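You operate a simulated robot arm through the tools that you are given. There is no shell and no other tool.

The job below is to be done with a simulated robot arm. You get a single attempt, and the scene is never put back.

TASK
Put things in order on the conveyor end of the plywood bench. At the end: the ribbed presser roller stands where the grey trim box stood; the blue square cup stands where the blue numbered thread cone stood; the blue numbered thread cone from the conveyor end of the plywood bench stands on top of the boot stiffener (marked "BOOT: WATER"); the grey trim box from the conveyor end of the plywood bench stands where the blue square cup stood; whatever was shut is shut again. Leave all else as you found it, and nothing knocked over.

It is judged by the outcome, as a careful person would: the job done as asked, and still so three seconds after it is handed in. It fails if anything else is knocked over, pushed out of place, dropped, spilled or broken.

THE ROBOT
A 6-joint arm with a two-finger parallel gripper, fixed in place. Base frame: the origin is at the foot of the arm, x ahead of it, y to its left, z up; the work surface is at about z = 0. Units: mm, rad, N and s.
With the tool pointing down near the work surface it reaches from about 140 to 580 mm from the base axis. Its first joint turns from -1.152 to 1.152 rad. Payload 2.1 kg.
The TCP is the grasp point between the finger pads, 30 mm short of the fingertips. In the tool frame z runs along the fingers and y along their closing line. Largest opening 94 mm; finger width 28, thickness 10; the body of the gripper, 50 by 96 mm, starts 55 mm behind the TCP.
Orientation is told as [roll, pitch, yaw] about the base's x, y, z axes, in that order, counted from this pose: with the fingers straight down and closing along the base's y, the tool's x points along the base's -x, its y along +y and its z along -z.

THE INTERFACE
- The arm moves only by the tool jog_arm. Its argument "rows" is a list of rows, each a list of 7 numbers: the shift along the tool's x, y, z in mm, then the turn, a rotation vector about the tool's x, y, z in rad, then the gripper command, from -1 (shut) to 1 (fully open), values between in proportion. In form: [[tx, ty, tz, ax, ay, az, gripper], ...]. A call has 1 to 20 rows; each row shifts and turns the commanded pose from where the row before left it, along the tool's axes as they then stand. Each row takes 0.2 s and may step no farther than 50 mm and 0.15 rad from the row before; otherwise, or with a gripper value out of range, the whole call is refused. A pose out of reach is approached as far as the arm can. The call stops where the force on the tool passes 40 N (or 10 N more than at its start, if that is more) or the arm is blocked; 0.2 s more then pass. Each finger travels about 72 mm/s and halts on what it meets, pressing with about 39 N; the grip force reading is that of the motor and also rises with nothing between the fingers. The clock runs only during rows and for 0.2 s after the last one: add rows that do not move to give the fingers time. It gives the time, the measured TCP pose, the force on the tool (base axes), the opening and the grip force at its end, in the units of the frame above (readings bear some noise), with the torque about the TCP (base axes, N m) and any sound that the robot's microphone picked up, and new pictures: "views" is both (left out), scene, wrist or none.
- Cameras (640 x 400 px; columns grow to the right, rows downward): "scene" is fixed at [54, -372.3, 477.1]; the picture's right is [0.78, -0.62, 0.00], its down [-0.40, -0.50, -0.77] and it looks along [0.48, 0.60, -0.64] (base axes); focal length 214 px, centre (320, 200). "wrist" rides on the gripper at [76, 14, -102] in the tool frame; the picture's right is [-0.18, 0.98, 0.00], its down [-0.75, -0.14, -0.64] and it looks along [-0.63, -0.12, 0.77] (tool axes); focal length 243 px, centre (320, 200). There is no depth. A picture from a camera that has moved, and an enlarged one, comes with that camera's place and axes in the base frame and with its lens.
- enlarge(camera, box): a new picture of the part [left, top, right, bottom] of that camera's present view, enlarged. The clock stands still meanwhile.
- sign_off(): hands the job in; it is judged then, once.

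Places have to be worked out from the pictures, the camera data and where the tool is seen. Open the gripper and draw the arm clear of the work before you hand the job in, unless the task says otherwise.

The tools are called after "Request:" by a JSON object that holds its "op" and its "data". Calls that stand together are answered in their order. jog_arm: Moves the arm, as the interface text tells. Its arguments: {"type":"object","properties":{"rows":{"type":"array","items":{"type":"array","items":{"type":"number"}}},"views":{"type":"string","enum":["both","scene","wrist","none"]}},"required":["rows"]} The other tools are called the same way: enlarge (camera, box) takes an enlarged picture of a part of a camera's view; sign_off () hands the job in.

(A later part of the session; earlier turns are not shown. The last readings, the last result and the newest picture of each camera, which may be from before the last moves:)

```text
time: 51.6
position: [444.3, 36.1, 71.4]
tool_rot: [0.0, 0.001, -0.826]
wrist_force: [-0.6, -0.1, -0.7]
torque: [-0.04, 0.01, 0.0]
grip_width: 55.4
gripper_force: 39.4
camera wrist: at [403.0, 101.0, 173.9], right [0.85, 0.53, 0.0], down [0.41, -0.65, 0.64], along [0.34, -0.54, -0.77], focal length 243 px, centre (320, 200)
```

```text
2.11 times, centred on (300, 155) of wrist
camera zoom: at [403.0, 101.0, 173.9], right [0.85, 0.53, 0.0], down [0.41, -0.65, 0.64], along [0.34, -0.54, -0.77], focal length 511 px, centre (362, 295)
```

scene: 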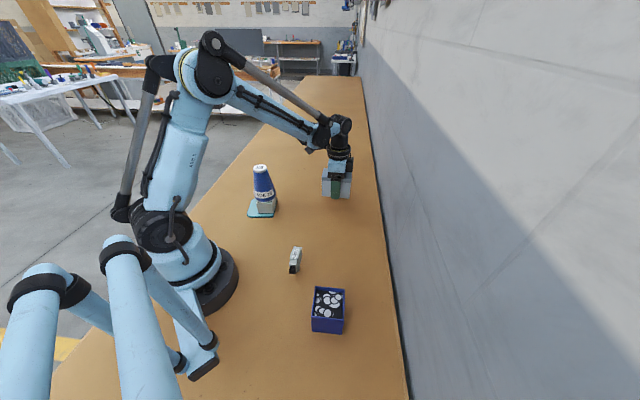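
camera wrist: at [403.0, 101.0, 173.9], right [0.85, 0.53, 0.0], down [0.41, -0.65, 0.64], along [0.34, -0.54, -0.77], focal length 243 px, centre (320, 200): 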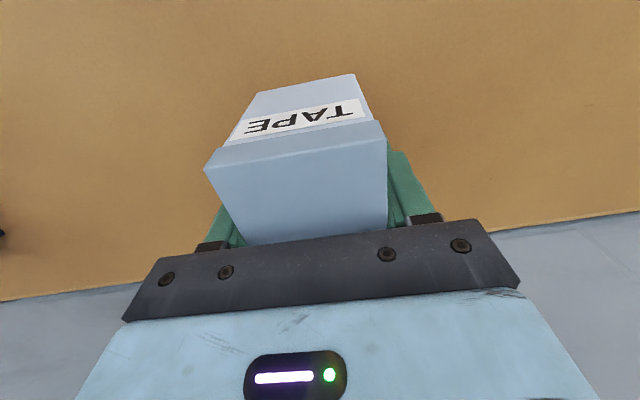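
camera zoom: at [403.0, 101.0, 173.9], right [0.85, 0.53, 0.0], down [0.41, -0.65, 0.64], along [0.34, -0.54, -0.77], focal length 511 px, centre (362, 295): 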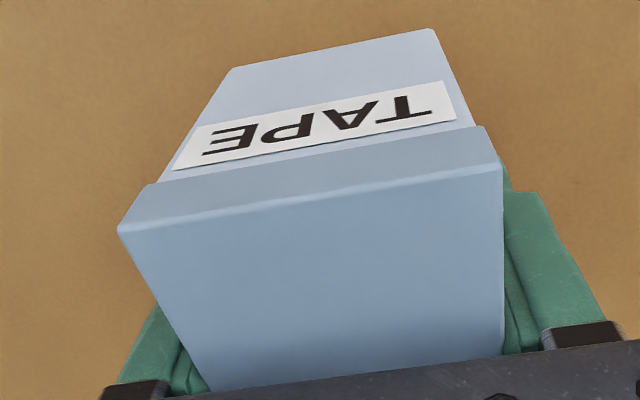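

The box is held whole, lid shut. I'll carry it smoothly to the cup's old spot.

Request:
{"op": "jog_arm", "data": {"rows": [[-0.96, -4.6, 0, 0, 0, 0, -1], [-1.92, -9.15, 0, 0, 0, 0, -1], [-2.9, -13.7, 0, 0, 0, 0, -1], [-3.85, -18.3, 0, 0, 0, 0, -1], [-3.85, -18.3, 0, 0, 0, 0, -1], [-3.85, -18.3, 0, 0, 0, 0, -1], [-3.85, -18.3, 0, 0, 0, 0, -1], [-3.85, -18.3, 0, 0, 0, 0, -1], [-3.85, -18.3, 0, 0, 0, 0, -1], [-3.85, -18.3, 0, 0, 0, 0, -1], [-3.85, -18.3, 0, 0, 0, 0, -1], [-3.85, -18.3, 0, 0, 0, 0, -1], [-3.85, -18.3, 0, 0, 0, 0, -1], [-2.9, -13.7, 0, 0, 0, 0, -1], [-1.92, -9.15, 0, 0, 0, 0, -1], [-0.96, -4.6, 0, 0, 0, 0, -1], [0, 0, 0, 0, 0, 0, -1], [0, 0, 0, 0, 0, 0, -1]], "views": "both"}}

Request:
{"op": "enlarge", "data": {"camera": "scene", "box": [290, 215, 385, 320]}}

```text
time: 55.4
position: [305.0, -163.2, 71.1]
tool_rot: [0.0, 0.001, -0.825]
wrist_force: [-0.3, -0.7, -1.0]
torque: [-0.02, 0.03, 0.02]
grip_width: 55.9
gripper_force: 38.6
camera wrist: at [262.7, -97.2, 172.8], right [0.85, 0.53, 0.0], down [0.41, -0.65, 0.64], along [0.34, -0.54, -0.77], focal length 243 px, centre (320, 200)
```

scene: 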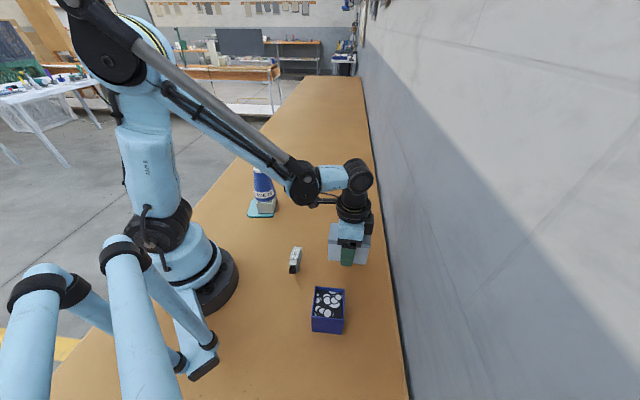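
wrist: 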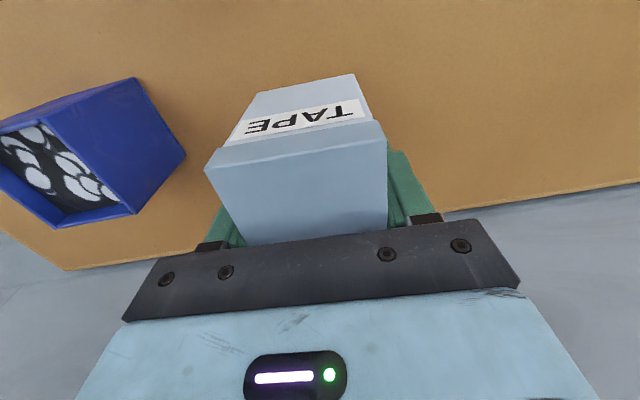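

```text
3.81 times, centred on (338, 268) of scene
camera zoom: at [54.0, -372.3, 477.1], right [0.78, -0.62, 0.0], down [-0.4, -0.5, -0.77], along [0.48, 0.6, -0.64], focal length 817 px, centre (253, -57)
```

zoom: 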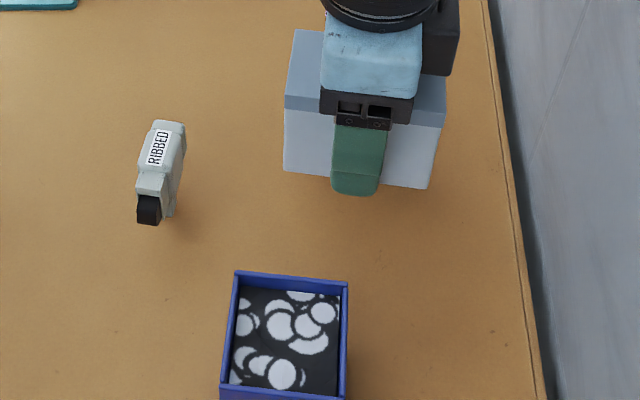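

The box is above the cup's old spot with good clearance to the cup and roller. Lowering smoothly, then in small steps until it touches.

Request:
{"op": "jog_arm", "data": {"rows": [[0, 0, 3, 0, 0, 0, -1], [0, 0, 7, 0, 0, 0, -1], [0, 0, 9, 0, 0, 0, -1], [0, 0, 8, 0, 0, 0, -1], [0, 0, 5, 0, 0, 0, -1], [0, 0, 3, 0, 0, 0, -1], [0, 0, 0, 0, 0, 0, -1]], "views": "none"}}

Request:
{"op": "jog_arm", "data": {"rows": [[0, 0, 1, 0, 0, 0, -1], [0, 0, 0.5, 0, 0, 0, -1], [0, 0, 0, 0, 0, 0, -1]], "views": "none"}}

```text
time: 57.0
position: [305.3, -162.1, 34.6]
tool_rot: [0.0, 0.0, -0.825]
wrist_force: [-0.5, -0.4, -1.1]
torque: [-0.01, -0.01, -0.02]
grip_width: 56.0
gripper_force: 39.1
```

```text
time: 57.8
position: [305.3, -163.4, 34.6]
tool_rot: [-0.001, 0.001, -0.825]
wrist_force: [0.1, -0.4, -1.6]
torque: [0.02, 0.0, -0.01]
grip_width: 55.9
gripper_force: 38.8
```

No contact yet; continuing in half-millimetre steps.

Request:
{"op": "jog_arm", "data": {"rows": [[0, 0, 0.5, 0, 0, 0, -1], [0, 0, 0.5, 0, 0, 0, -1], [0, 0, 0, 0, 0, 0, -1]], "views": "none"}}

Request:
{"op": "jog_arm", "data": {"rows": [[0, 0, 0.5, 0, 0, 0, -1], [0, 0, 0, 0, 0, 0, -1]], "views": "scene"}}

```text
time: 58.6
position: [304.5, -163.5, 33.2]
tool_rot: [0.0, -0.001, -0.823]
wrist_force: [-0.8, -0.6, -2.1]
torque: [0.0, 0.03, -0.03]
grip_width: 55.8
gripper_force: 39.0
```

```text
time: 59.2
position: [304.5, -162.7, 32.9]
tool_rot: [0.001, -0.001, -0.826]
wrist_force: [0.2, -0.8, -1.4]
torque: [0.0, -0.02, 0.01]
grip_width: 55.8
gripper_force: 39.4
```

scene: 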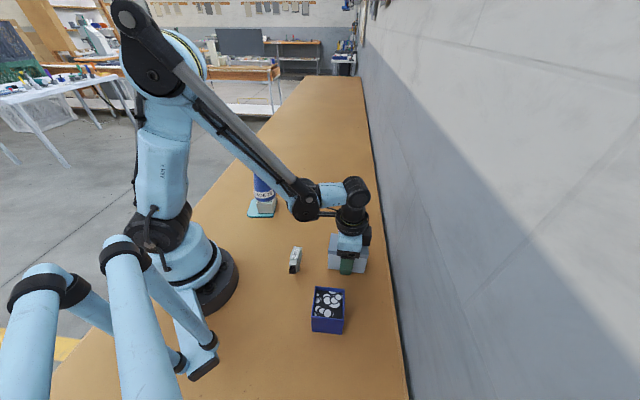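

Request:
{"op": "jog_arm", "data": {"rows": [[0, 0, 0.5, 0, 0, 0, -1], [0, 0, 0, 0, 0, 0, -1]], "views": "none"}}

Request:
{"op": "jog_arm", "data": {"rows": [[0, 0, 0.5, 0, 0, 0, -1], [0, 0, 0, 0, 0, 0, -1]], "views": "none"}}

```text
time: 59.8
position: [305.7, -162.1, 32.6]
tool_rot: [0.002, -0.001, -0.825]
wrist_force: [-0.1, -0.5, -1.4]
torque: [-0.01, 0.03, -0.01]
grip_width: 55.9
gripper_force: 38.8
```

```text
time: 60.4
position: [305.4, -162.3, 32.1]
tool_rot: [0.0, 0.0, -0.825]
wrist_force: [-0.3, 1.6, 7.0]
torque: [-0.15, 0.02, 0.0]
grip_width: 55.9
gripper_force: 38.8
```

Contact at 7 N: the box is on the bench. I'll open gently.

Request:
{"op": "jog_arm", "data": {"rows": [[0, 0, -0.2, 0, 0, 0, -1], [0, 0, 0, 0, 0, 0, 0.15], [0, 0, 0, 0, 0, 0, 0.25], [0, 0, 0, 0, 0, 0, 0.45], [0, 0, 0, 0, 0, 0, 1], [0, 0, 0, 0, 0, 0, 1]], "views": "both"}}

Request:
{"op": "enlarge", "data": {"camera": "wrist", "box": [180, 60, 420, 250]}}

```text
time: 61.8
position: [305.2, -162.8, 32.0]
tool_rot: [0.0, -0.002, -0.827]
wrist_force: [0.1, -0.3, -0.2]
torque: [0.04, -0.04, -0.03]
grip_width: 93.9
gripper_force: 0.0
camera wrist: at [264.0, -97.7, 134.5], right [0.85, 0.53, 0.0], down [0.41, -0.65, 0.64], along [0.34, -0.54, -0.77], focal length 243 px, centre (320, 200)
```

scene: 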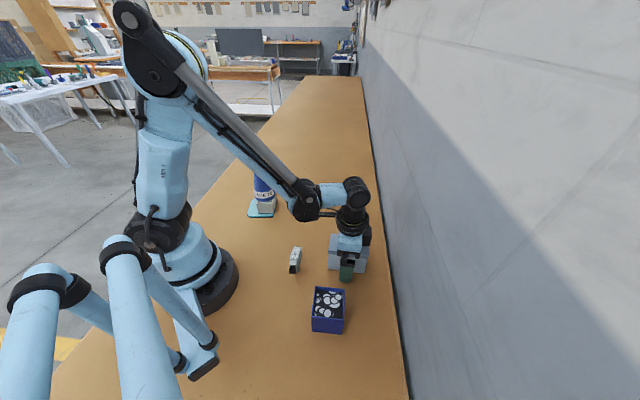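
wrist: 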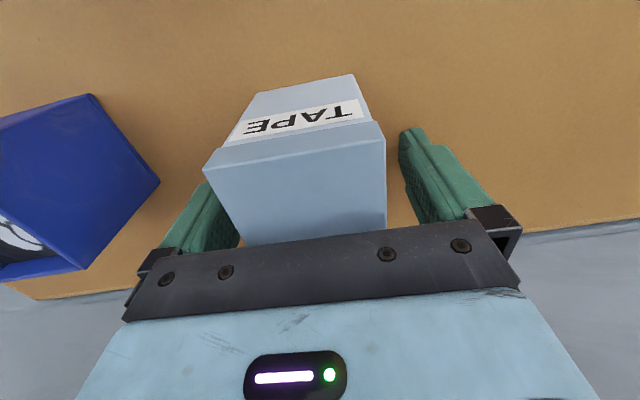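

```text
2.11 times, centred on (300, 155) of wrist
camera zoom: at [264.0, -97.7, 134.5], right [0.85, 0.53, 0.0], down [0.41, -0.65, 0.64], along [0.34, -0.54, -0.77], focal length 511 px, centre (362, 295)
```

zoom: 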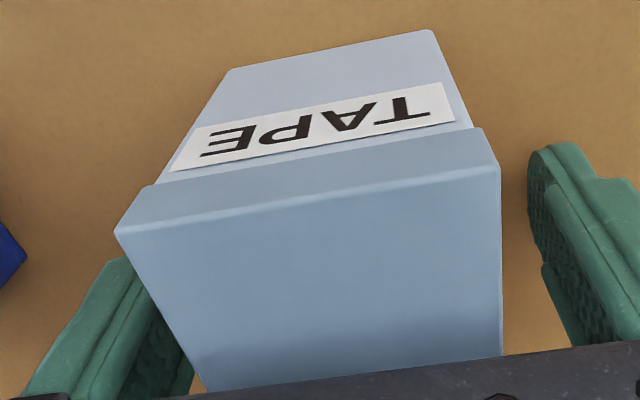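

The box stands shut on the cup's old spot. Now I'll rise clear, move above the roller and turn the gripper about 92° so it closes across the roller's narrow body.

Request:
{"op": "jog_arm", "data": {"rows": [[0, 0, -10, 0, 0, 0, 1], [0, 0, -30, 0, 0, 0, 1], [0, 0, -40, 0, 0, 0, 1], [0, 0, -40, 0, 0, 0, 1], [0, 0, -40, 0, 0, 0, 1], [29.9, -10.3, 0, 0, 0, 0, 1], [29.9, -10.3, 0, 0, 0, 0, 1], [29.9, -10.3, 0, 0, 0, 0, 1], [29.9, -10.3, 0, 0, 0, 0, 1], [0, 0, 0, 0, 0, -0.1465, 1], [0, 0, 0, 0, 0, -0.1465, 1], [0, 0, 0, 0, 0, -0.1465, 1], [0, 0, 0, 0, 0, -0.1465, 1], [0, 0, 0, 0, 0, -0.1465, 1], [0, 0, 0, 0, 0, -0.1465, 1], [0, 0, 0, 0, 0, -0.1465, 1], [0, 0, 0, 0, 0, -0.1465, 1], [0, 0, 0, 0, 0, -0.1465, 1], [0, 0, 0, 0, 0, -0.1465, 1], [0, 0, 0, 0, 0, -0.1465, 1]], "views": "both"}}

Request:
{"op": "enlarge", "data": {"camera": "scene", "box": [270, 210, 390, 340]}}

Request:
{"op": "enlarge", "data": {"camera": "wrist", "box": [270, 40, 390, 170]}}

```text
time: 66.0
position: [192.6, -103.4, 191.8]
tool_rot: [0.0, -0.001, 0.787]
wrist_force: [-0.2, -0.3, -0.7]
torque: [-0.02, -0.03, 0.02]
grip_width: 94.1
gripper_force: 0.1
camera wrist: at [128.7, -147.9, 293.9], right [-0.57, 0.82, 0.0], down [0.63, 0.43, 0.64], along [0.53, 0.36, -0.77], focal length 243 px, centre (320, 200)
```

scene: 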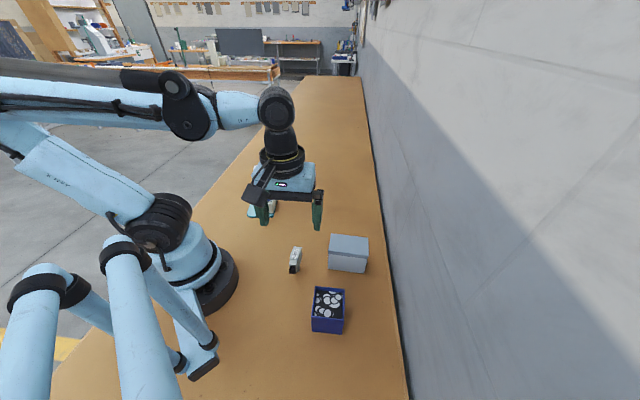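
wrist: 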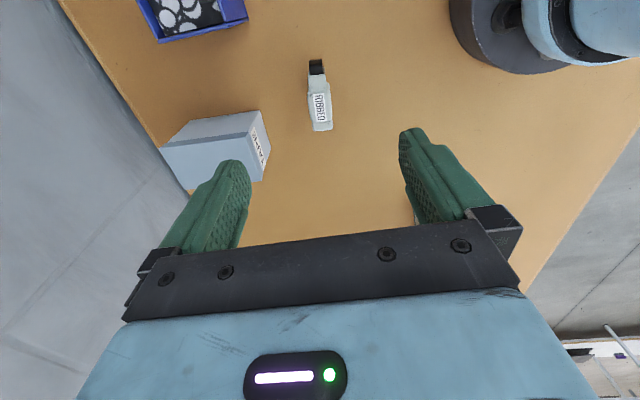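

```text
3.08 times, centred on (330, 275) of scene
camera zoom: at [54.0, -372.3, 477.1], right [0.78, -0.62, 0.0], down [-0.4, -0.5, -0.77], along [0.48, 0.6, -0.64], focal length 660 px, centre (289, -31)
```

zoom: 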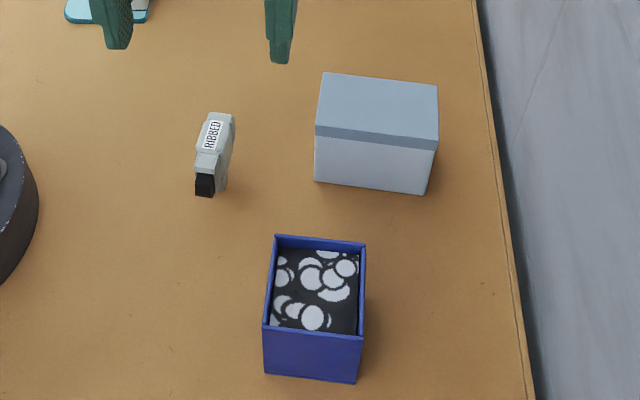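

```text
3.08 times, centred on (330, 105) of wrist
camera zoom: at [128.7, -147.9, 293.9], right [-0.57, 0.82, 0.0], down [0.63, 0.43, 0.64], along [0.53, 0.36, -0.77], focal length 746 px, centre (289, 492)
```

zoom: 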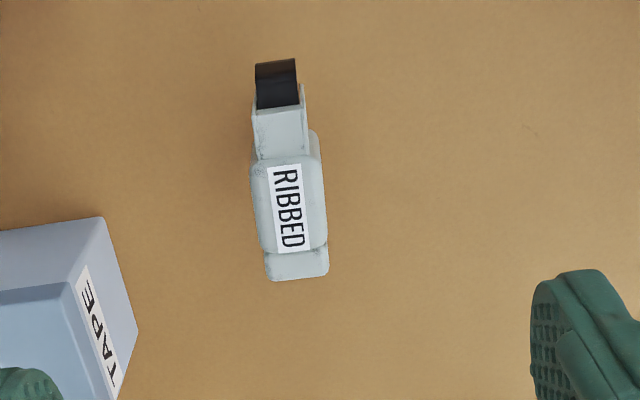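

The box is shut and well placed. From this view the roller's label centre is about 1 mm from the tool axis, and its axis is turned about 0.04 rad. I'll align, narrow the opening to about 66 mm for clearance to the box, and descend to just above the roller.

Request:
{"op": "jog_arm", "data": {"rows": [[-0.5, 0, 20, 0, 0, 0.02, 0.6], [0, 0, 30, 0, 0, 0.02, 0.4], [0, 0, 25, 0, 0, 0, 0.4], [0, 0, 7, 0, 0, 0, 0.4], [0, 0, 0, 0, 0, 0, 0.4]], "views": "both"}}

Request:
{"op": "enlarge", "data": {"camera": "wrist", "box": [250, 60, 400, 200]}}

Request:
{"op": "enlarge", "data": {"camera": "scene", "box": [260, 225, 340, 285]}}

```text
time: 67.2
position: [192.9, -102.9, 110.9]
tool_rot: [0.001, -0.001, 0.745]
wrist_force: [-0.7, 0.1, 0.0]
torque: [0.01, 0.02, 0.0]
grip_width: 65.8
gripper_force: 0.2
camera wrist: at [128.5, -144.0, 213.6], right [-0.53, 0.85, 0.0], down [0.65, 0.41, 0.64], along [0.54, 0.34, -0.77], focal length 243 px, centre (320, 200)
```

scene: 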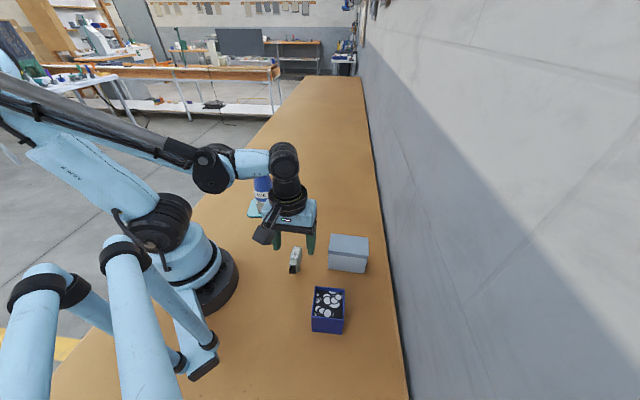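
wrist: 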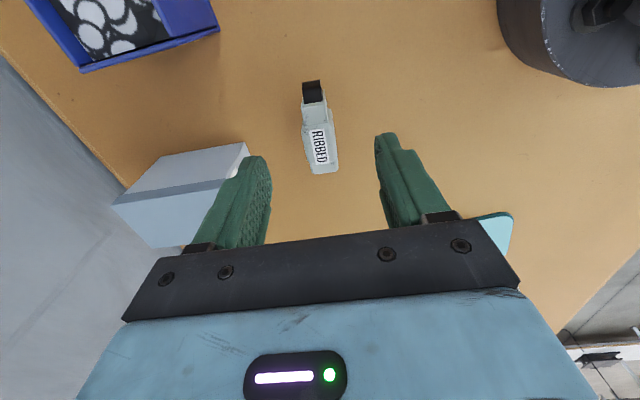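

```text
2.86 times, centred on (325, 130) of wrist
camera zoom: at [128.5, -144.0, 213.6], right [-0.53, 0.85, 0.0], down [0.65, 0.41, 0.64], along [0.54, 0.34, -0.77], focal length 693 px, centre (306, 400)
```

zoom: 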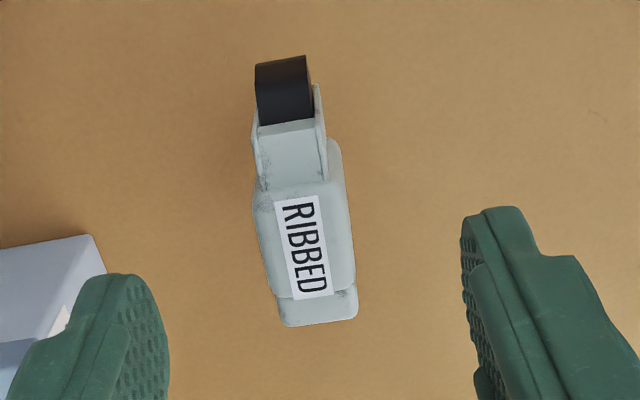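

```text
6.67 times, centred on (300, 255) of scene
camera zoom: at [54.0, -372.3, 477.1], right [0.78, -0.62, 0.0], down [-0.4, -0.5, -0.77], along [0.48, 0.6, -0.64], focal length 1430 px, centre (453, -167)
```

zoom: 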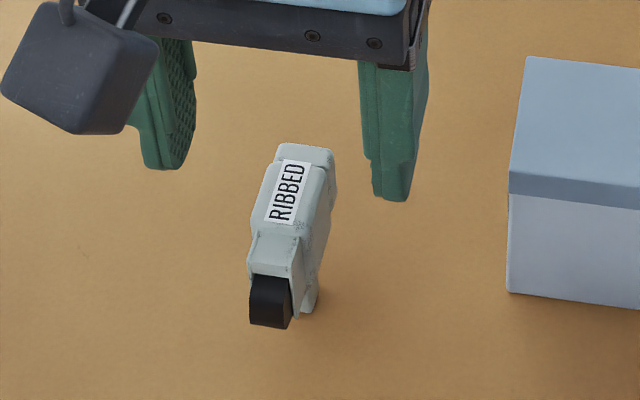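

The roller's body spans about -10 to +10 mm across the tool axis, so it is well centred; a last 0.02 rad of yaw, then I descend straight to TCP z about 46.

Request:
{"op": "jog_arm", "data": {"rows": [[0, 0, 10, 0, 0, 0.02, 0.4], [0, 0, 18, 0, 0, 0, 0.4], [0, 0, 18, 0, 0, 0, 0.4], [0, 0, 13, 0, 0, 0, 0.4], [0, 0, 6, 0, 0, 0, 0.4], [0, 0, 0, 0, 0, 0, 0.4]], "views": "both"}}

Request:
{"op": "enlarge", "data": {"camera": "wrist", "box": [240, 90, 400, 250]}}

Request:
{"op": "enlarge", "data": {"camera": "scene", "box": [260, 225, 340, 285]}}

```text
time: 68.6
position: [193.9, -101.8, 44.8]
tool_rot: [0.002, 0.0, 0.726]
wrist_force: [0.3, 0.8, -0.7]
torque: [-0.03, 0.02, -0.05]
grip_width: 65.9
gripper_force: 0.0
camera wrist: at [127.1, -142.6, 147.3], right [-0.51, 0.86, 0.0], down [0.66, 0.39, 0.64], along [0.55, 0.33, -0.77], focal length 243 px, centre (320, 200)
```

scene: 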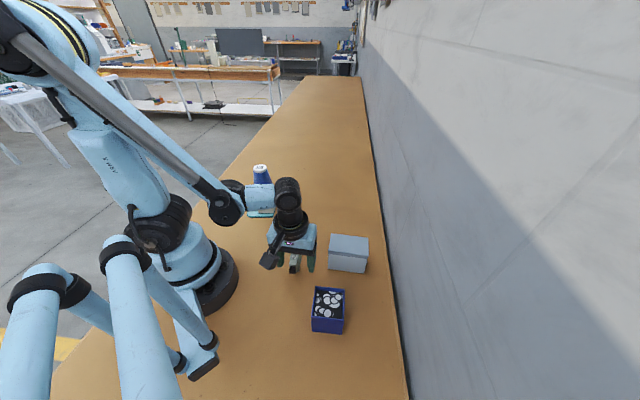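
wrist: 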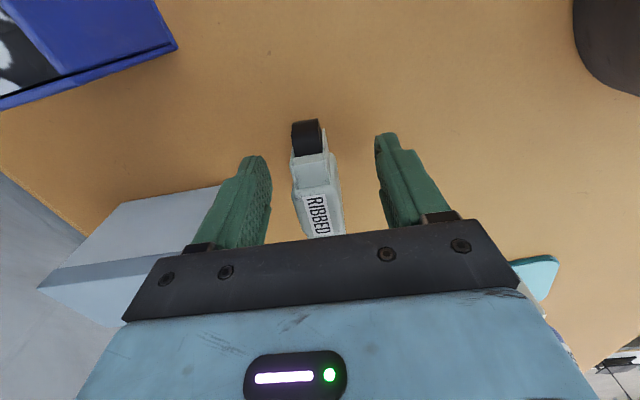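

```text
2.50 times, centred on (320, 170) of wrist
camera zoom: at [127.1, -142.6, 147.3], right [-0.51, 0.86, 0.0], down [0.66, 0.39, 0.64], along [0.55, 0.33, -0.77], focal length 606 px, centre (320, 275)
```

zoom: 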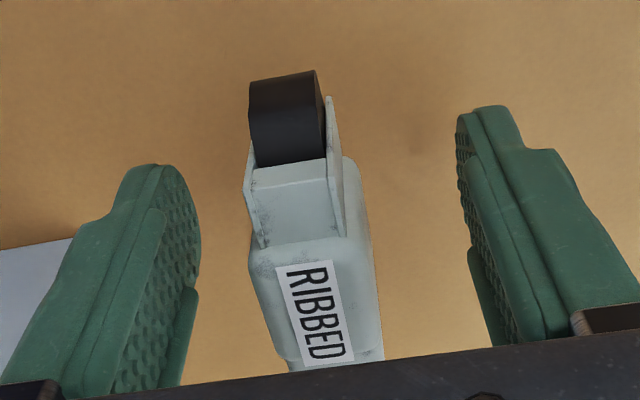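

```text
6.67 times, centred on (300, 255) of scene
camera zoom: at [54.0, -372.3, 477.1], right [0.78, -0.62, 0.0], down [-0.4, -0.5, -0.77], along [0.48, 0.6, -0.64], focal length 1430 px, centre (453, -167)
```

zoom: 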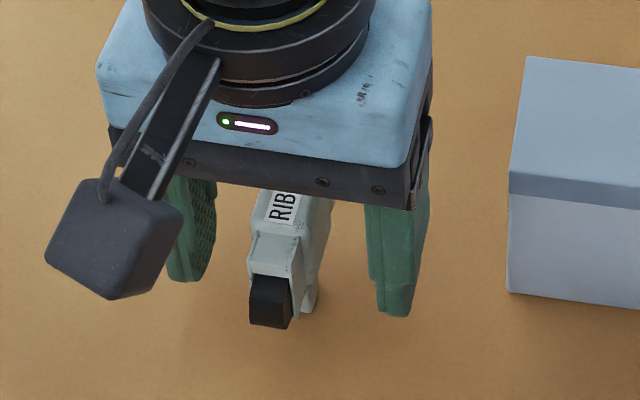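

The roller is centred to within half a millimetre and aligned. I'll close slowly so it isn't pushed on its small foot.

Request:
{"op": "jog_arm", "data": {"rows": [[0, -0.5, 0, 0, 0, 0, 0.2], [0, 0, 0, 0, 0, 0, 0], [0, 0, 0, 0, 0, 0, -0.2], [0, 0, 0, 0, 0, 0, -0.3], [0, 0, 0, 0, 0, 0, -0.36], [0, 0, 0, 0, 0, 0, -0.42], [0, 0, 0, 0, 0, 0, -0.46], [0, 0, 0, 0, 0, 0, -0.5], [0, 0, 0, 0, 0, 0, -0.54], [0, 0, 0, 0, 0, 0, -0.58], [0, 0, 0, 0, 0, 0, -0.65], [0, 0, 0, 0, 0, 0, -0.8], [0, 0, 0, 0, 0, 0, -1], [0, 0, 0, 0, 0, 0, -1]], "views": "both"}}

Request:
{"op": "enlarge", "data": {"camera": "wrist", "box": [240, 90, 400, 250]}}

Request:
{"op": "enlarge", "data": {"camera": "scene", "box": [260, 225, 340, 285]}}

```text
time: 71.6
position: [194.3, -102.9, 44.3]
tool_rot: [0.001, 0.001, 0.724]
wrist_force: [0.5, 0.2, 0.4]
torque: [-0.01, 0.07, -0.04]
grip_width: 25.8
gripper_force: 39.0
camera wrist: at [127.8, -143.1, 147.3], right [-0.51, 0.86, 0.0], down [0.66, 0.39, 0.64], along [0.55, 0.33, -0.77], focal length 243 px, centre (320, 200)
```

scene: 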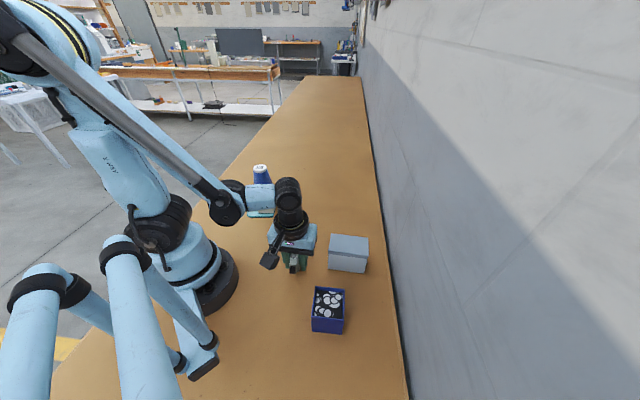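
wrist: 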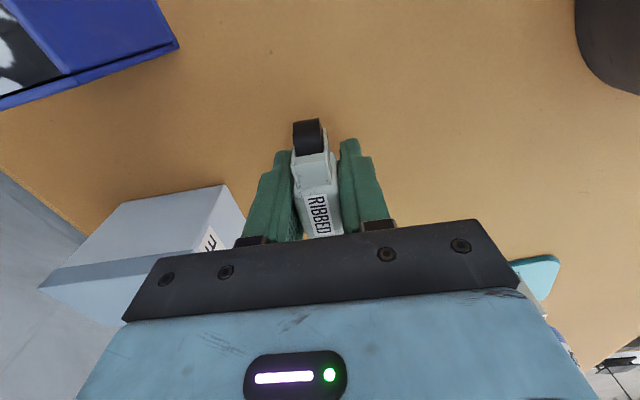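

```text
2.50 times, centred on (320, 170) of wrist
camera zoom: at [127.8, -143.1, 147.3], right [-0.51, 0.86, 0.0], down [0.66, 0.39, 0.64], along [0.55, 0.33, -0.77], focal length 606 px, centre (320, 275)
```

zoom: 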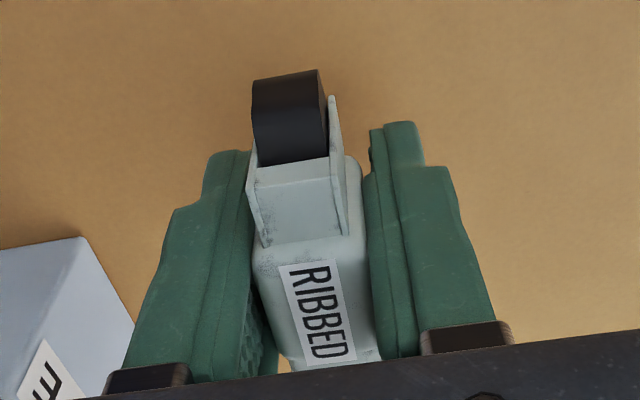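

```text
6.67 times, centred on (300, 255) of scene
camera zoom: at [54.0, -372.3, 477.1], right [0.78, -0.62, 0.0], down [-0.4, -0.5, -0.77], along [0.48, 0.6, -0.64], focal length 1430 px, centre (453, -167)
```

zoom: 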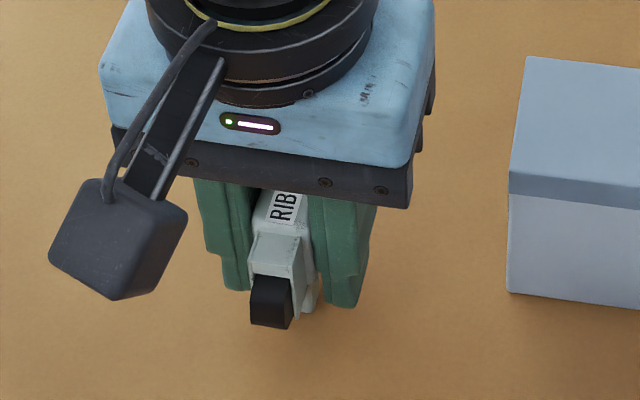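

Gripped at 25.8 mm with the roller still upright in its place. A small test lift first.

Request:
{"op": "jog_arm", "data": {"rows": [[0, 0, -1, 0, 0, 0, -1], [0, 0, -2, 0, 0, 0, -1], [0, 0, -3, 0, 0, 0, -1], [0, 0, -3, 0, 0, 0, -1], [0, 0, -1, 0, 0, 0, -1], [0, 0, 0, 0, 0, 0, -1]], "views": "both"}}

Request:
{"op": "enlarge", "data": {"camera": "scene", "box": [260, 225, 340, 285]}}

Request:
{"op": "enlarge", "data": {"camera": "wrist", "box": [240, 90, 400, 250]}}

```text
time: 73.0
position: [193.1, -104.2, 53.9]
tool_rot: [0.0, 0.0, 0.725]
wrist_force: [0.1, 0.2, -0.5]
torque: [0.01, 0.02, -0.02]
grip_width: 25.5
gripper_force: 39.4
camera wrist: at [126.7, -143.0, 157.2], right [-0.51, 0.86, 0.0], down [0.66, 0.39, 0.64], along [0.55, 0.33, -0.77], focal length 243 px, centre (320, 200)
```

scene: 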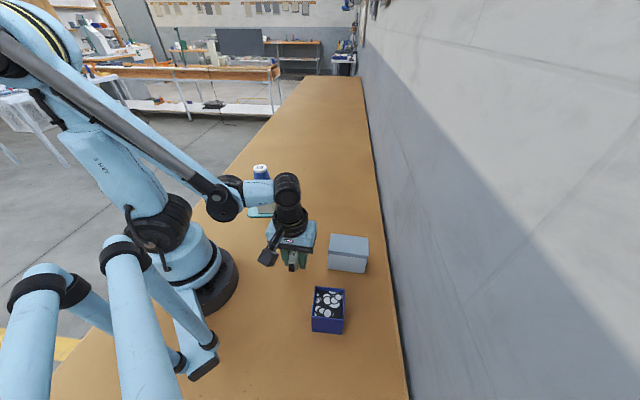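
wrist: 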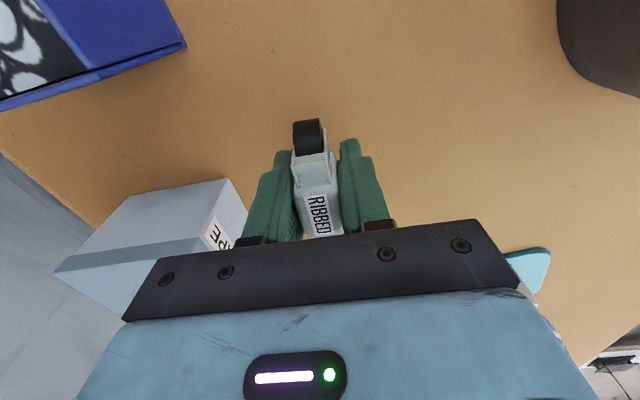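

```text
6.67 times, centred on (300, 255) of scene
camera zoom: at [54.0, -372.3, 477.1], right [0.78, -0.62, 0.0], down [-0.4, -0.5, -0.77], along [0.48, 0.6, -0.64], focal length 1430 px, centre (453, -167)
```

zoom: 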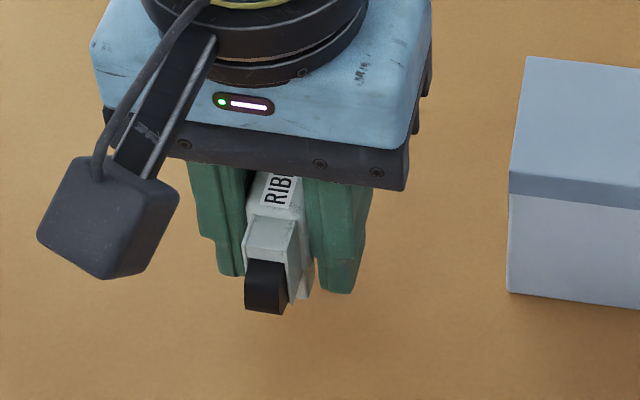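

```text
2.50 times, centred on (320, 170) of wrist
camera zoom: at [126.7, -143.0, 157.2], right [-0.51, 0.86, 0.0], down [0.66, 0.39, 0.64], along [0.55, 0.33, -0.77], focal length 606 px, centre (320, 275)
```

zoom: 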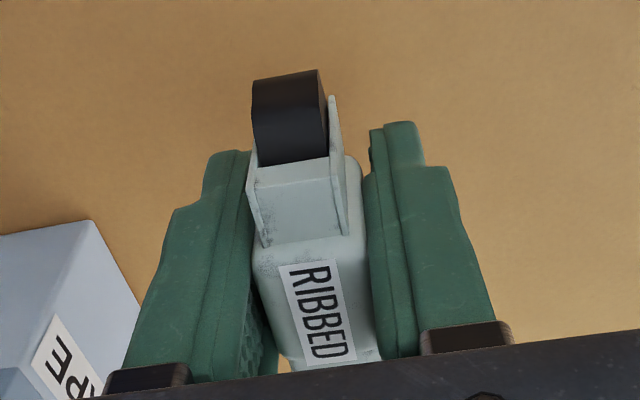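

The roller is held rigidly and unchanged in the hand. I'll raise it so the foot is at about z 85, then carry it to the grey box's old spot.

Request:
{"op": "jog_arm", "data": {"rows": [[0, 0, -4, 0, 0, 0, -1], [0, 0, -8, 0, 0, 0, -1], [0, 0, -12, 0, 0, 0, -1], [0, 0, -14, 0, 0, 0, -1], [0, 0, -14, 0, 0, 0, -1], [0, 0, -12, 0, 0, 0, -1], [0, 0, -8, 0, 0, 0, -1], [0, 0, -4, 0, 0, 0, -1], [0, 0, 0, 0, 0, 0, -1]], "views": "none"}}

Request:
{"op": "jog_arm", "data": {"rows": [[-5, -1.15, 0, 0, 0, 0, -1], [-10.1, -2.3, 0, 0, 0, 0, -1], [-15.1, -3.4, 0, 0, 0, 0, -1], [-20.15, -4.55, 0, 0, 0, 0, -1], [-20.15, -4.55, 0, 0, 0, 0, -1], [-20.15, -4.55, 0, 0, 0, 0, -1], [-20.15, -4.55, 0, 0, 0, 0, -1], [-20.15, -4.55, 0, 0, 0, 0, -1], [-20.15, -4.55, 0, 0, 0, 0, -1], [-20.15, -4.55, 0, 0, 0, 0, -1], [-20.15, -4.55, 0, 0, 0, 0, -1], [-20.15, -4.55, 0, 0, 0, 0, -1], [-20.15, -4.55, 0, 0, 0, 0, -1], [-20.15, -4.55, 0, 0, 0, 0, -1], [-15.1, -3.4, 0, 0, 0, 0, -1], [-10.1, -2.3, 0, 0, 0, 0, -1], [-5, -1.15, 0, 0, 0, 0, -1], [0, 0, 0, 0, 0, 0, -1]], "views": "both"}}

```text
time: 75.0
position: [193.1, -103.2, 131.2]
tool_rot: [0.0, 0.0, 0.724]
wrist_force: [0.9, 0.4, -1.0]
torque: [0.02, 0.0, 0.01]
grip_width: 25.8
gripper_force: 38.8
```

```text
time: 78.8
position: [445.9, 36.6, 129.8]
tool_rot: [0.0, 0.0, 0.725]
wrist_force: [-0.3, 0.6, -0.7]
torque: [-0.03, 0.0, 0.0]
grip_width: 25.4
gripper_force: 39.2
camera wrist: at [379.0, -3.9, 232.4], right [-0.51, 0.86, 0.0], down [0.66, 0.39, 0.64], along [0.55, 0.33, -0.77], focal length 243 px, centre (320, 200)
```

scene: 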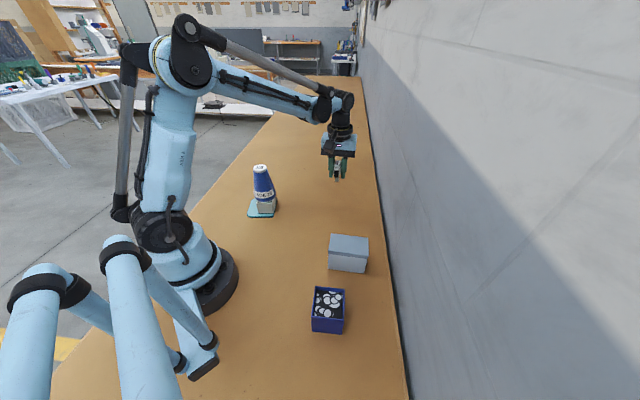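
wrist: 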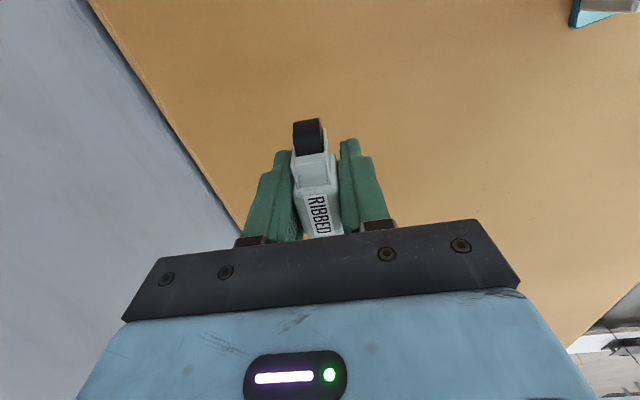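

The roller is above the box's old spot at (446, 37). Lowering smoothly to a few mm above the bench.

Request:
{"op": "jog_arm", "data": {"rows": [[-1, -0.7, 4, 0, 0, 0, -1], [0, 0, 9, 0, 0, 0, -1], [0, 0, 13, 0, 0, 0, -1], [0, 0, 15, 0, 0, 0, -1], [0, 0, 14, 0, 0, 0, -1], [0, 0, 11, 0, 0, 0, -1], [0, 0, 7, 0, 0, 0, -1], [0, 0, 4, 0, 0, 0, -1], [0, 0, 2, 0, 0, 0, -1], [0, 0, 0, 0, 0, 0, -1]], "views": "both"}}

Request:
{"op": "enlarge", "data": {"camera": "scene", "box": [310, 165, 365, 215]}}

```text
time: 81.0
position: [447.4, 36.9, 51.9]
tool_rot: [-0.003, 0.0, 0.725]
wrist_force: [-0.3, 0.0, -0.6]
torque: [0.01, 0.02, 0.01]
grip_width: 25.7
gripper_force: 39.1
camera wrist: at [380.3, -2.9, 154.0], right [-0.51, 0.86, 0.0], down [0.66, 0.39, 0.64], along [0.55, 0.33, -0.77], focal length 243 px, centre (320, 200)
```

scene: 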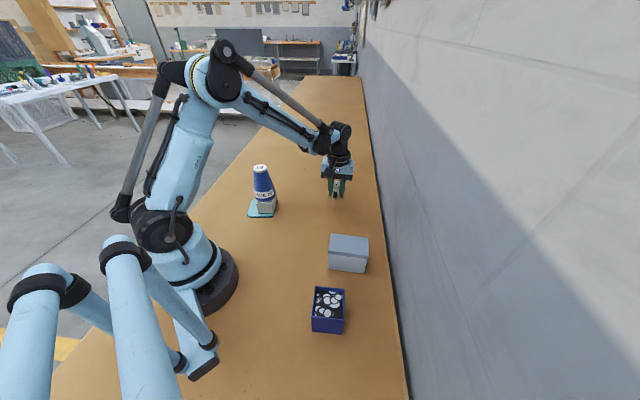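
wrist: 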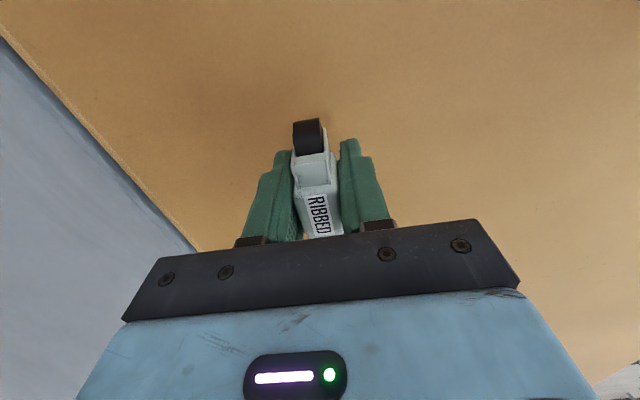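

```text
8.00 times, centred on (338, 190) of scene
camera zoom: at [54.0, -372.3, 477.1], right [0.78, -0.62, 0.0], down [-0.4, -0.5, -0.77], along [0.48, 0.6, -0.64], focal length 1716 px, centre (180, 280)
```

zoom: 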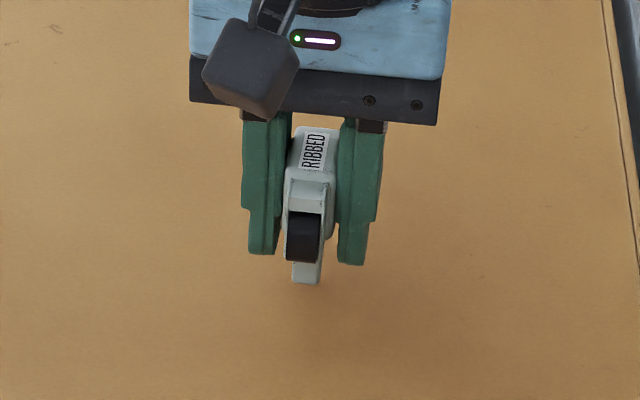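

About 7 mm remains. I'll go 5 mm down, then half-millimetre steps to light contact.

Request:
{"op": "jog_arm", "data": {"rows": [[0, 0, 2, 0, 0, 0, -1], [0, 0, 2, 0, 0, 0, -1], [0, 0, 1, 0, 0, 0, -1], [0, 0, 0, 0, 0, 0, -1]], "views": "none"}}

Request:
{"op": "jog_arm", "data": {"rows": [[0, 0, 0.5, 0, 0, 0, -1], [0, 0, 0.5, 0, 0, 0, -1], [0, 0, 0, 0, 0, 0, -1]], "views": "none"}}

Request:
{"op": "jog_arm", "data": {"rows": [[0, 0, 0.5, 0, 0, 0, -1], [0, 0, 0, 0, 0, 0, -1]], "views": "none"}}

```text
time: 82.0
position: [446.1, 37.0, 45.9]
tool_rot: [-0.001, -0.001, 0.725]
wrist_force: [0.7, -0.7, -0.7]
torque: [0.0, 0.01, -0.02]
grip_width: 25.5
gripper_force: 39.5
```

```text
time: 82.8
position: [445.9, 37.0, 46.1]
tool_rot: [-0.001, 0.003, 0.722]
wrist_force: [0.7, 1.2, -1.5]
torque: [0.0, 0.02, 0.02]
grip_width: 25.4
gripper_force: 39.3
```

```text
time: 83.4
position: [446.5, 35.9, 44.1]
tool_rot: [0.0, 0.0, 0.724]
wrist_force: [0.0, -0.9, -0.7]
torque: [0.0, -0.01, 0.02]
grip_width: 25.4
gripper_force: 38.6
```

Still no contact force. Continuing.

Request:
{"op": "jog_arm", "data": {"rows": [[0, 0, 0.5, 0, 0, 0, -1], [0, 0, 0, 0, 0, 0, -1]], "views": "none"}}

Request:
{"op": "jog_arm", "data": {"rows": [[0, 0, 0.4, 0, 0, 0, -1], [0, 0, 0, 0, 0, 0, -1]], "views": "none"}}

```text
time: 84.0
position: [446.5, 36.8, 44.0]
tool_rot: [0.001, 0.0, 0.726]
wrist_force: [1.0, 0.6, 5.3]
torque: [0.01, -0.02, -0.01]
grip_width: 25.2
gripper_force: 39.0
```

```text
time: 84.6
position: [446.1, 35.8, 44.9]
tool_rot: [-0.001, -0.001, 0.724]
wrist_force: [-5.1, -0.9, 18.4]
torque: [-0.01, 0.25, -0.02]
grip_width: 25.5
gripper_force: 39.6
```

Firm contact (18 N). I'll back off 0.4 mm to light contact, then open slowly in small steps so the roller stays standing.

Request:
{"op": "jog_arm", "data": {"rows": [[0, 0, -0.4, 0, 0, 0, -1], [0, 0, 0, 0, 0, 0, -0.5], [0, 0, 0, 0, 0, 0, -0.45], [0, 0, 0, 0, 0, 0, -0.42], [0, 0, 0, 0, 0, 0, -0.38], [0, 0, 0, 0, 0, 0, -0.33], [0, 0, 0, 0, 0, 0, -0.25], [0, 0, 0, 0, 0, 0, -0.1], [0, 0, 0, 0, 0, 0, 0.1], [0, 0, 0, 0, 0, 0, 0.3], [0, 0, 0, 0, 0, 0, 0.5], [0, 0, 0, 0, 0, 0, 0.5]], "views": "both"}}

Request:
{"op": "enlarge", "data": {"camera": "scene", "box": [310, 165, 365, 215]}}

Request:
{"op": "enlarge", "data": {"camera": "wrist", "box": [240, 90, 400, 250]}}

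```text
time: 87.2
position: [447.9, 36.5, 45.3]
tool_rot: [0.002, -0.002, 0.724]
wrist_force: [0.2, 0.7, 0.0]
torque: [0.04, -0.04, 0.0]
grip_width: 70.4
gripper_force: 0.2
camera wrist: at [381.0, -3.8, 146.8], right [-0.51, 0.86, 0.0], down [0.66, 0.39, 0.64], along [0.55, 0.33, -0.77], focal length 243 px, centre (320, 200)
```

scene: 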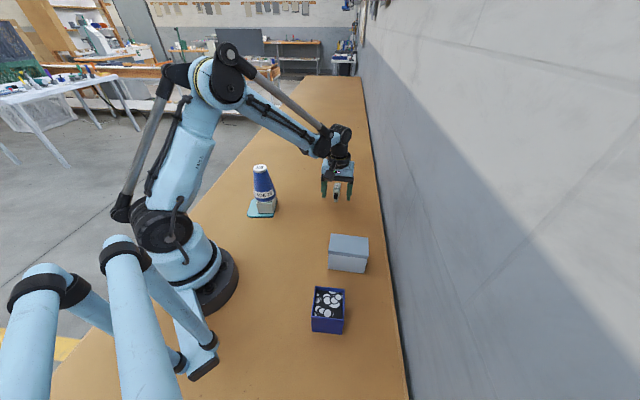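
wrist: 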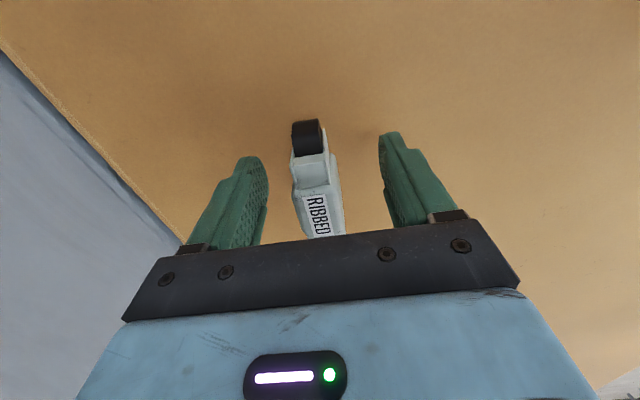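

```text
8.00 times, centred on (338, 190) of scene
camera zoom: at [54.0, -372.3, 477.1], right [0.78, -0.62, 0.0], down [-0.4, -0.5, -0.77], along [0.48, 0.6, -0.64], focal length 1716 px, centre (180, 280)
```

zoom: 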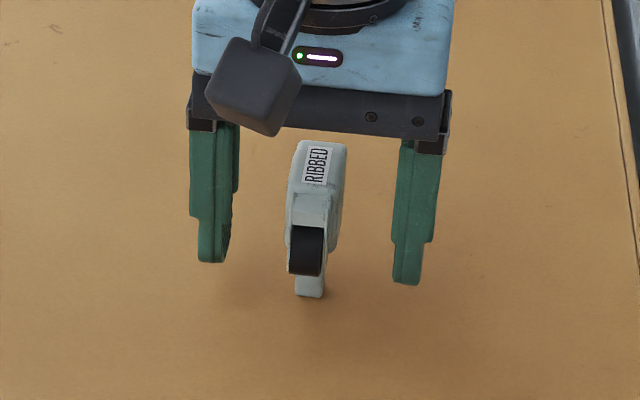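

```text
2.50 times, centred on (320, 170) of wrist
camera zoom: at [381.0, -3.8, 146.8], right [-0.51, 0.86, 0.0], down [0.66, 0.39, 0.64], along [0.55, 0.33, -0.77], focal length 606 px, centre (320, 275)
```

zoom: 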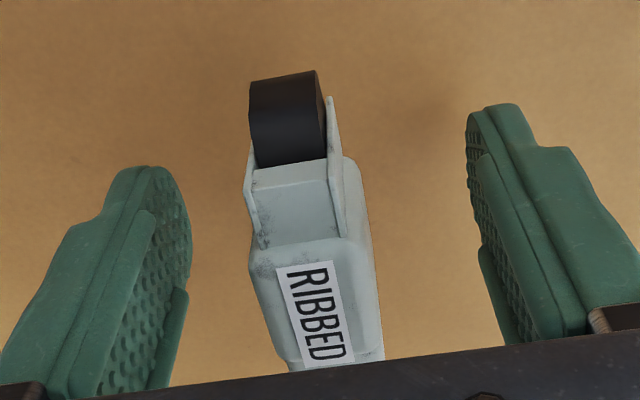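

The roller stands upright on the box's old spot. I'll rise straight up clear of it, then withdraw to a neutral place and inspect everything.

Request:
{"op": "jog_arm", "data": {"rows": [[0, 0, -5, 0, 0, 0, 0.5], [0, 0, -15, 0, 0, 0, 0.5], [0, 0, -30, 0, 0, 0, 0.5], [0, 0, -40, 0, 0, 0, 0.7], [0, 0, -40, 0, 0, 0, 1], [0, 0, -40, 0, 0, 0, 1], [0, 0, -40, 0, 0, 0, 1], [30, 0, -30, 0, 0, 0, 1], [35, 0, -30, 0, 0, 0, 1], [35, 0, -20, 0, 0, 0, 1], [35, 10, -10, 0, 0, 0, 1], [20, 10, 0, 0, 0, 0, 1], [0, 0, 0, 0, 0, 0, 1]], "views": "both"}}

Request:
{"op": "enlarge", "data": {"camera": "scene", "box": [300, 160, 390, 280]}}

Request:
{"op": "enlarge", "data": {"camera": "scene", "box": [230, 150, 300, 225]}}

Request:
{"op": "enlarge", "data": {"camera": "scene", "box": [290, 225, 390, 340]}}

```text
time: 90.0
position: [318.9, -50.3, 345.2]
tool_rot: [0.0, 0.001, 0.724]
wrist_force: [0.8, -0.6, -0.5]
torque: [-0.01, 0.0, 0.02]
grip_width: 94.0
gripper_force: 0.0
camera wrist: at [252.0, -90.1, 447.2], right [-0.51, 0.86, 0.0], down [0.66, 0.39, 0.64], along [0.55, 0.33, -0.77], focal length 243 px, centre (320, 200)
```

scene: 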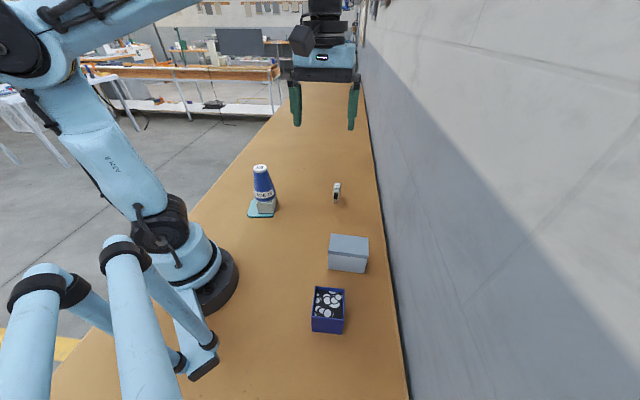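
wrist: 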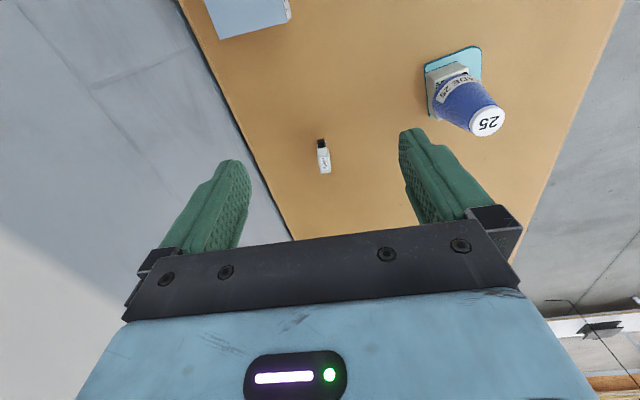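

```text
3.33 times, centred on (345, 220) of scene
camera zoom: at [53.9, -372.3, 477.1], right [0.78, -0.62, 0.0], down [-0.4, -0.5, -0.77], along [0.48, 0.6, -0.64], focal length 715 px, centre (237, 133)
```

zoom: 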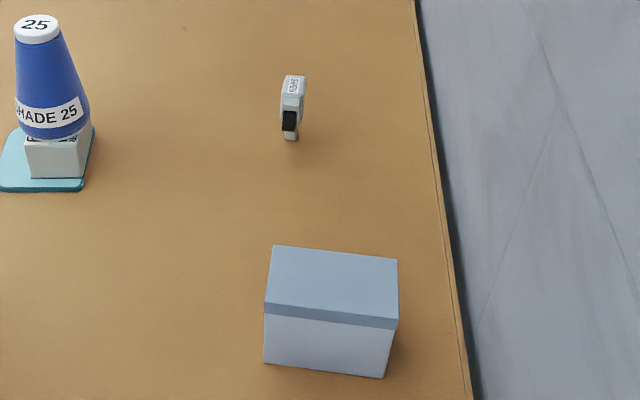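

```text
5.33 times, centred on (265, 188) of scene
camera zoom: at [53.9, -372.3, 477.1], right [0.78, -0.62, 0.0], down [-0.4, -0.5, -0.77], along [0.48, 0.6, -0.64], focal length 1144 px, centre (613, 267)
```

zoom: 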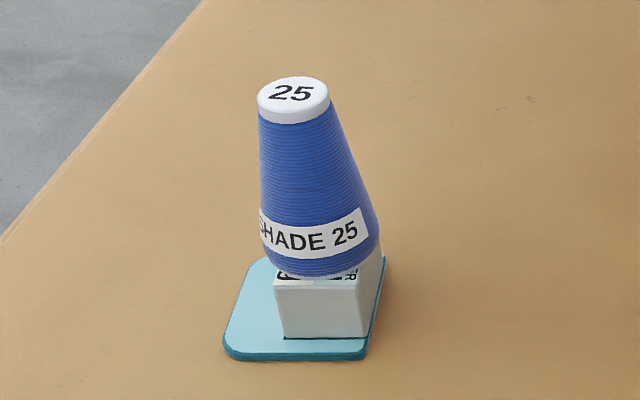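

```text
3.48 times, centred on (340, 282) of scene
camera zoom: at [53.9, -372.3, 477.1], right [0.78, -0.62, 0.0], down [-0.4, -0.5, -0.77], along [0.48, 0.6, -0.64], focal length 746 px, centre (250, -87)
```

zoom: 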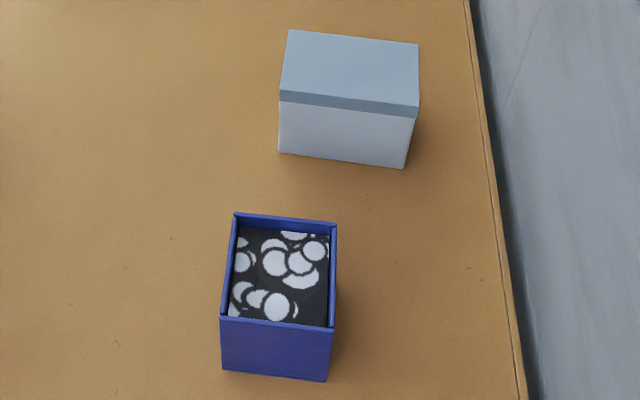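

Everything is in order:
- The cone stands on the boot block.
- The cup is on the cone's old spot, and the shut grey box is on the cup's.
- The roller stands upright on the box's old spot.

The gripper is open and the arm is well clear. I'll wait a moment and take one last look for movement before handing in.

Request:
{"op": "jog_arm", "data": {"rows": [[0, 0, 0, 0, 0, 0, 1], [0, 0, 0, 0, 0, 0, 1], [0, 0, 0, 0, 0, 0, 1], [0, 0, 0, 0, 0, 0, 1], [0, 0, 0, 0, 0, 0, 1], [0, 0, 0, 0, 0, 0, 1], [0, 0, 0, 0, 0, 0, 1], [0, 0, 0, 0, 0, 0, 1]], "views": "both"}}

Request:
{"op": "enlarge", "data": {"camera": "wrist", "box": [300, 30, 520, 190]}}

```text
time: 91.8
position: [319.8, -49.1, 343.7]
tool_rot: [0.002, 0.0, 0.724]
wrist_force: [0.3, -0.4, -0.7]
torque: [0.02, 0.02, 0.03]
grip_width: 93.9
gripper_force: 0.0
camera wrist: at [252.4, -89.9, 447.1], right [-0.51, 0.86, 0.0], down [0.66, 0.39, 0.64], along [0.55, 0.33, -0.77], focal length 243 px, centre (320, 200)
```

scene: 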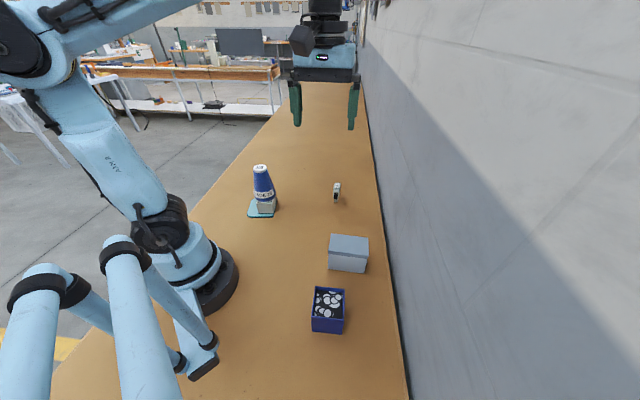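
wrist: 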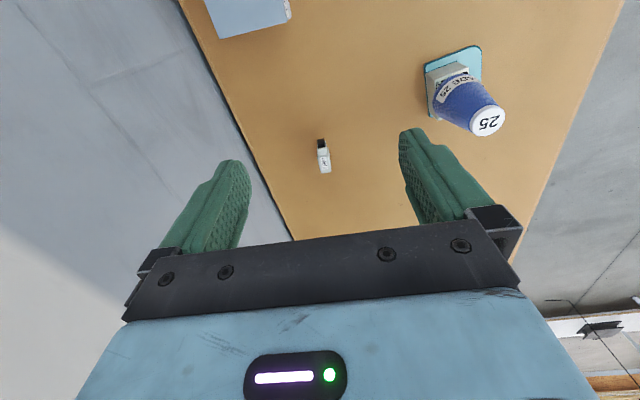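

```text
2.50 times, centred on (410, 110) of wrist
camera zoom: at [252.4, -89.9, 447.1], right [-0.51, 0.86, 0.0], down [0.66, 0.39, 0.64], along [0.55, 0.33, -0.77], focal length 606 px, centre (95, 425)
```

zoom: 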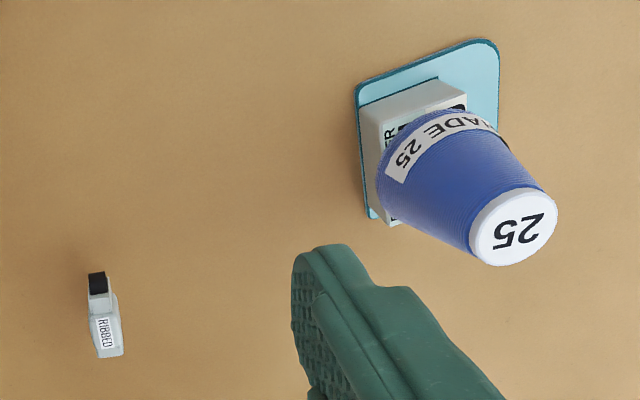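

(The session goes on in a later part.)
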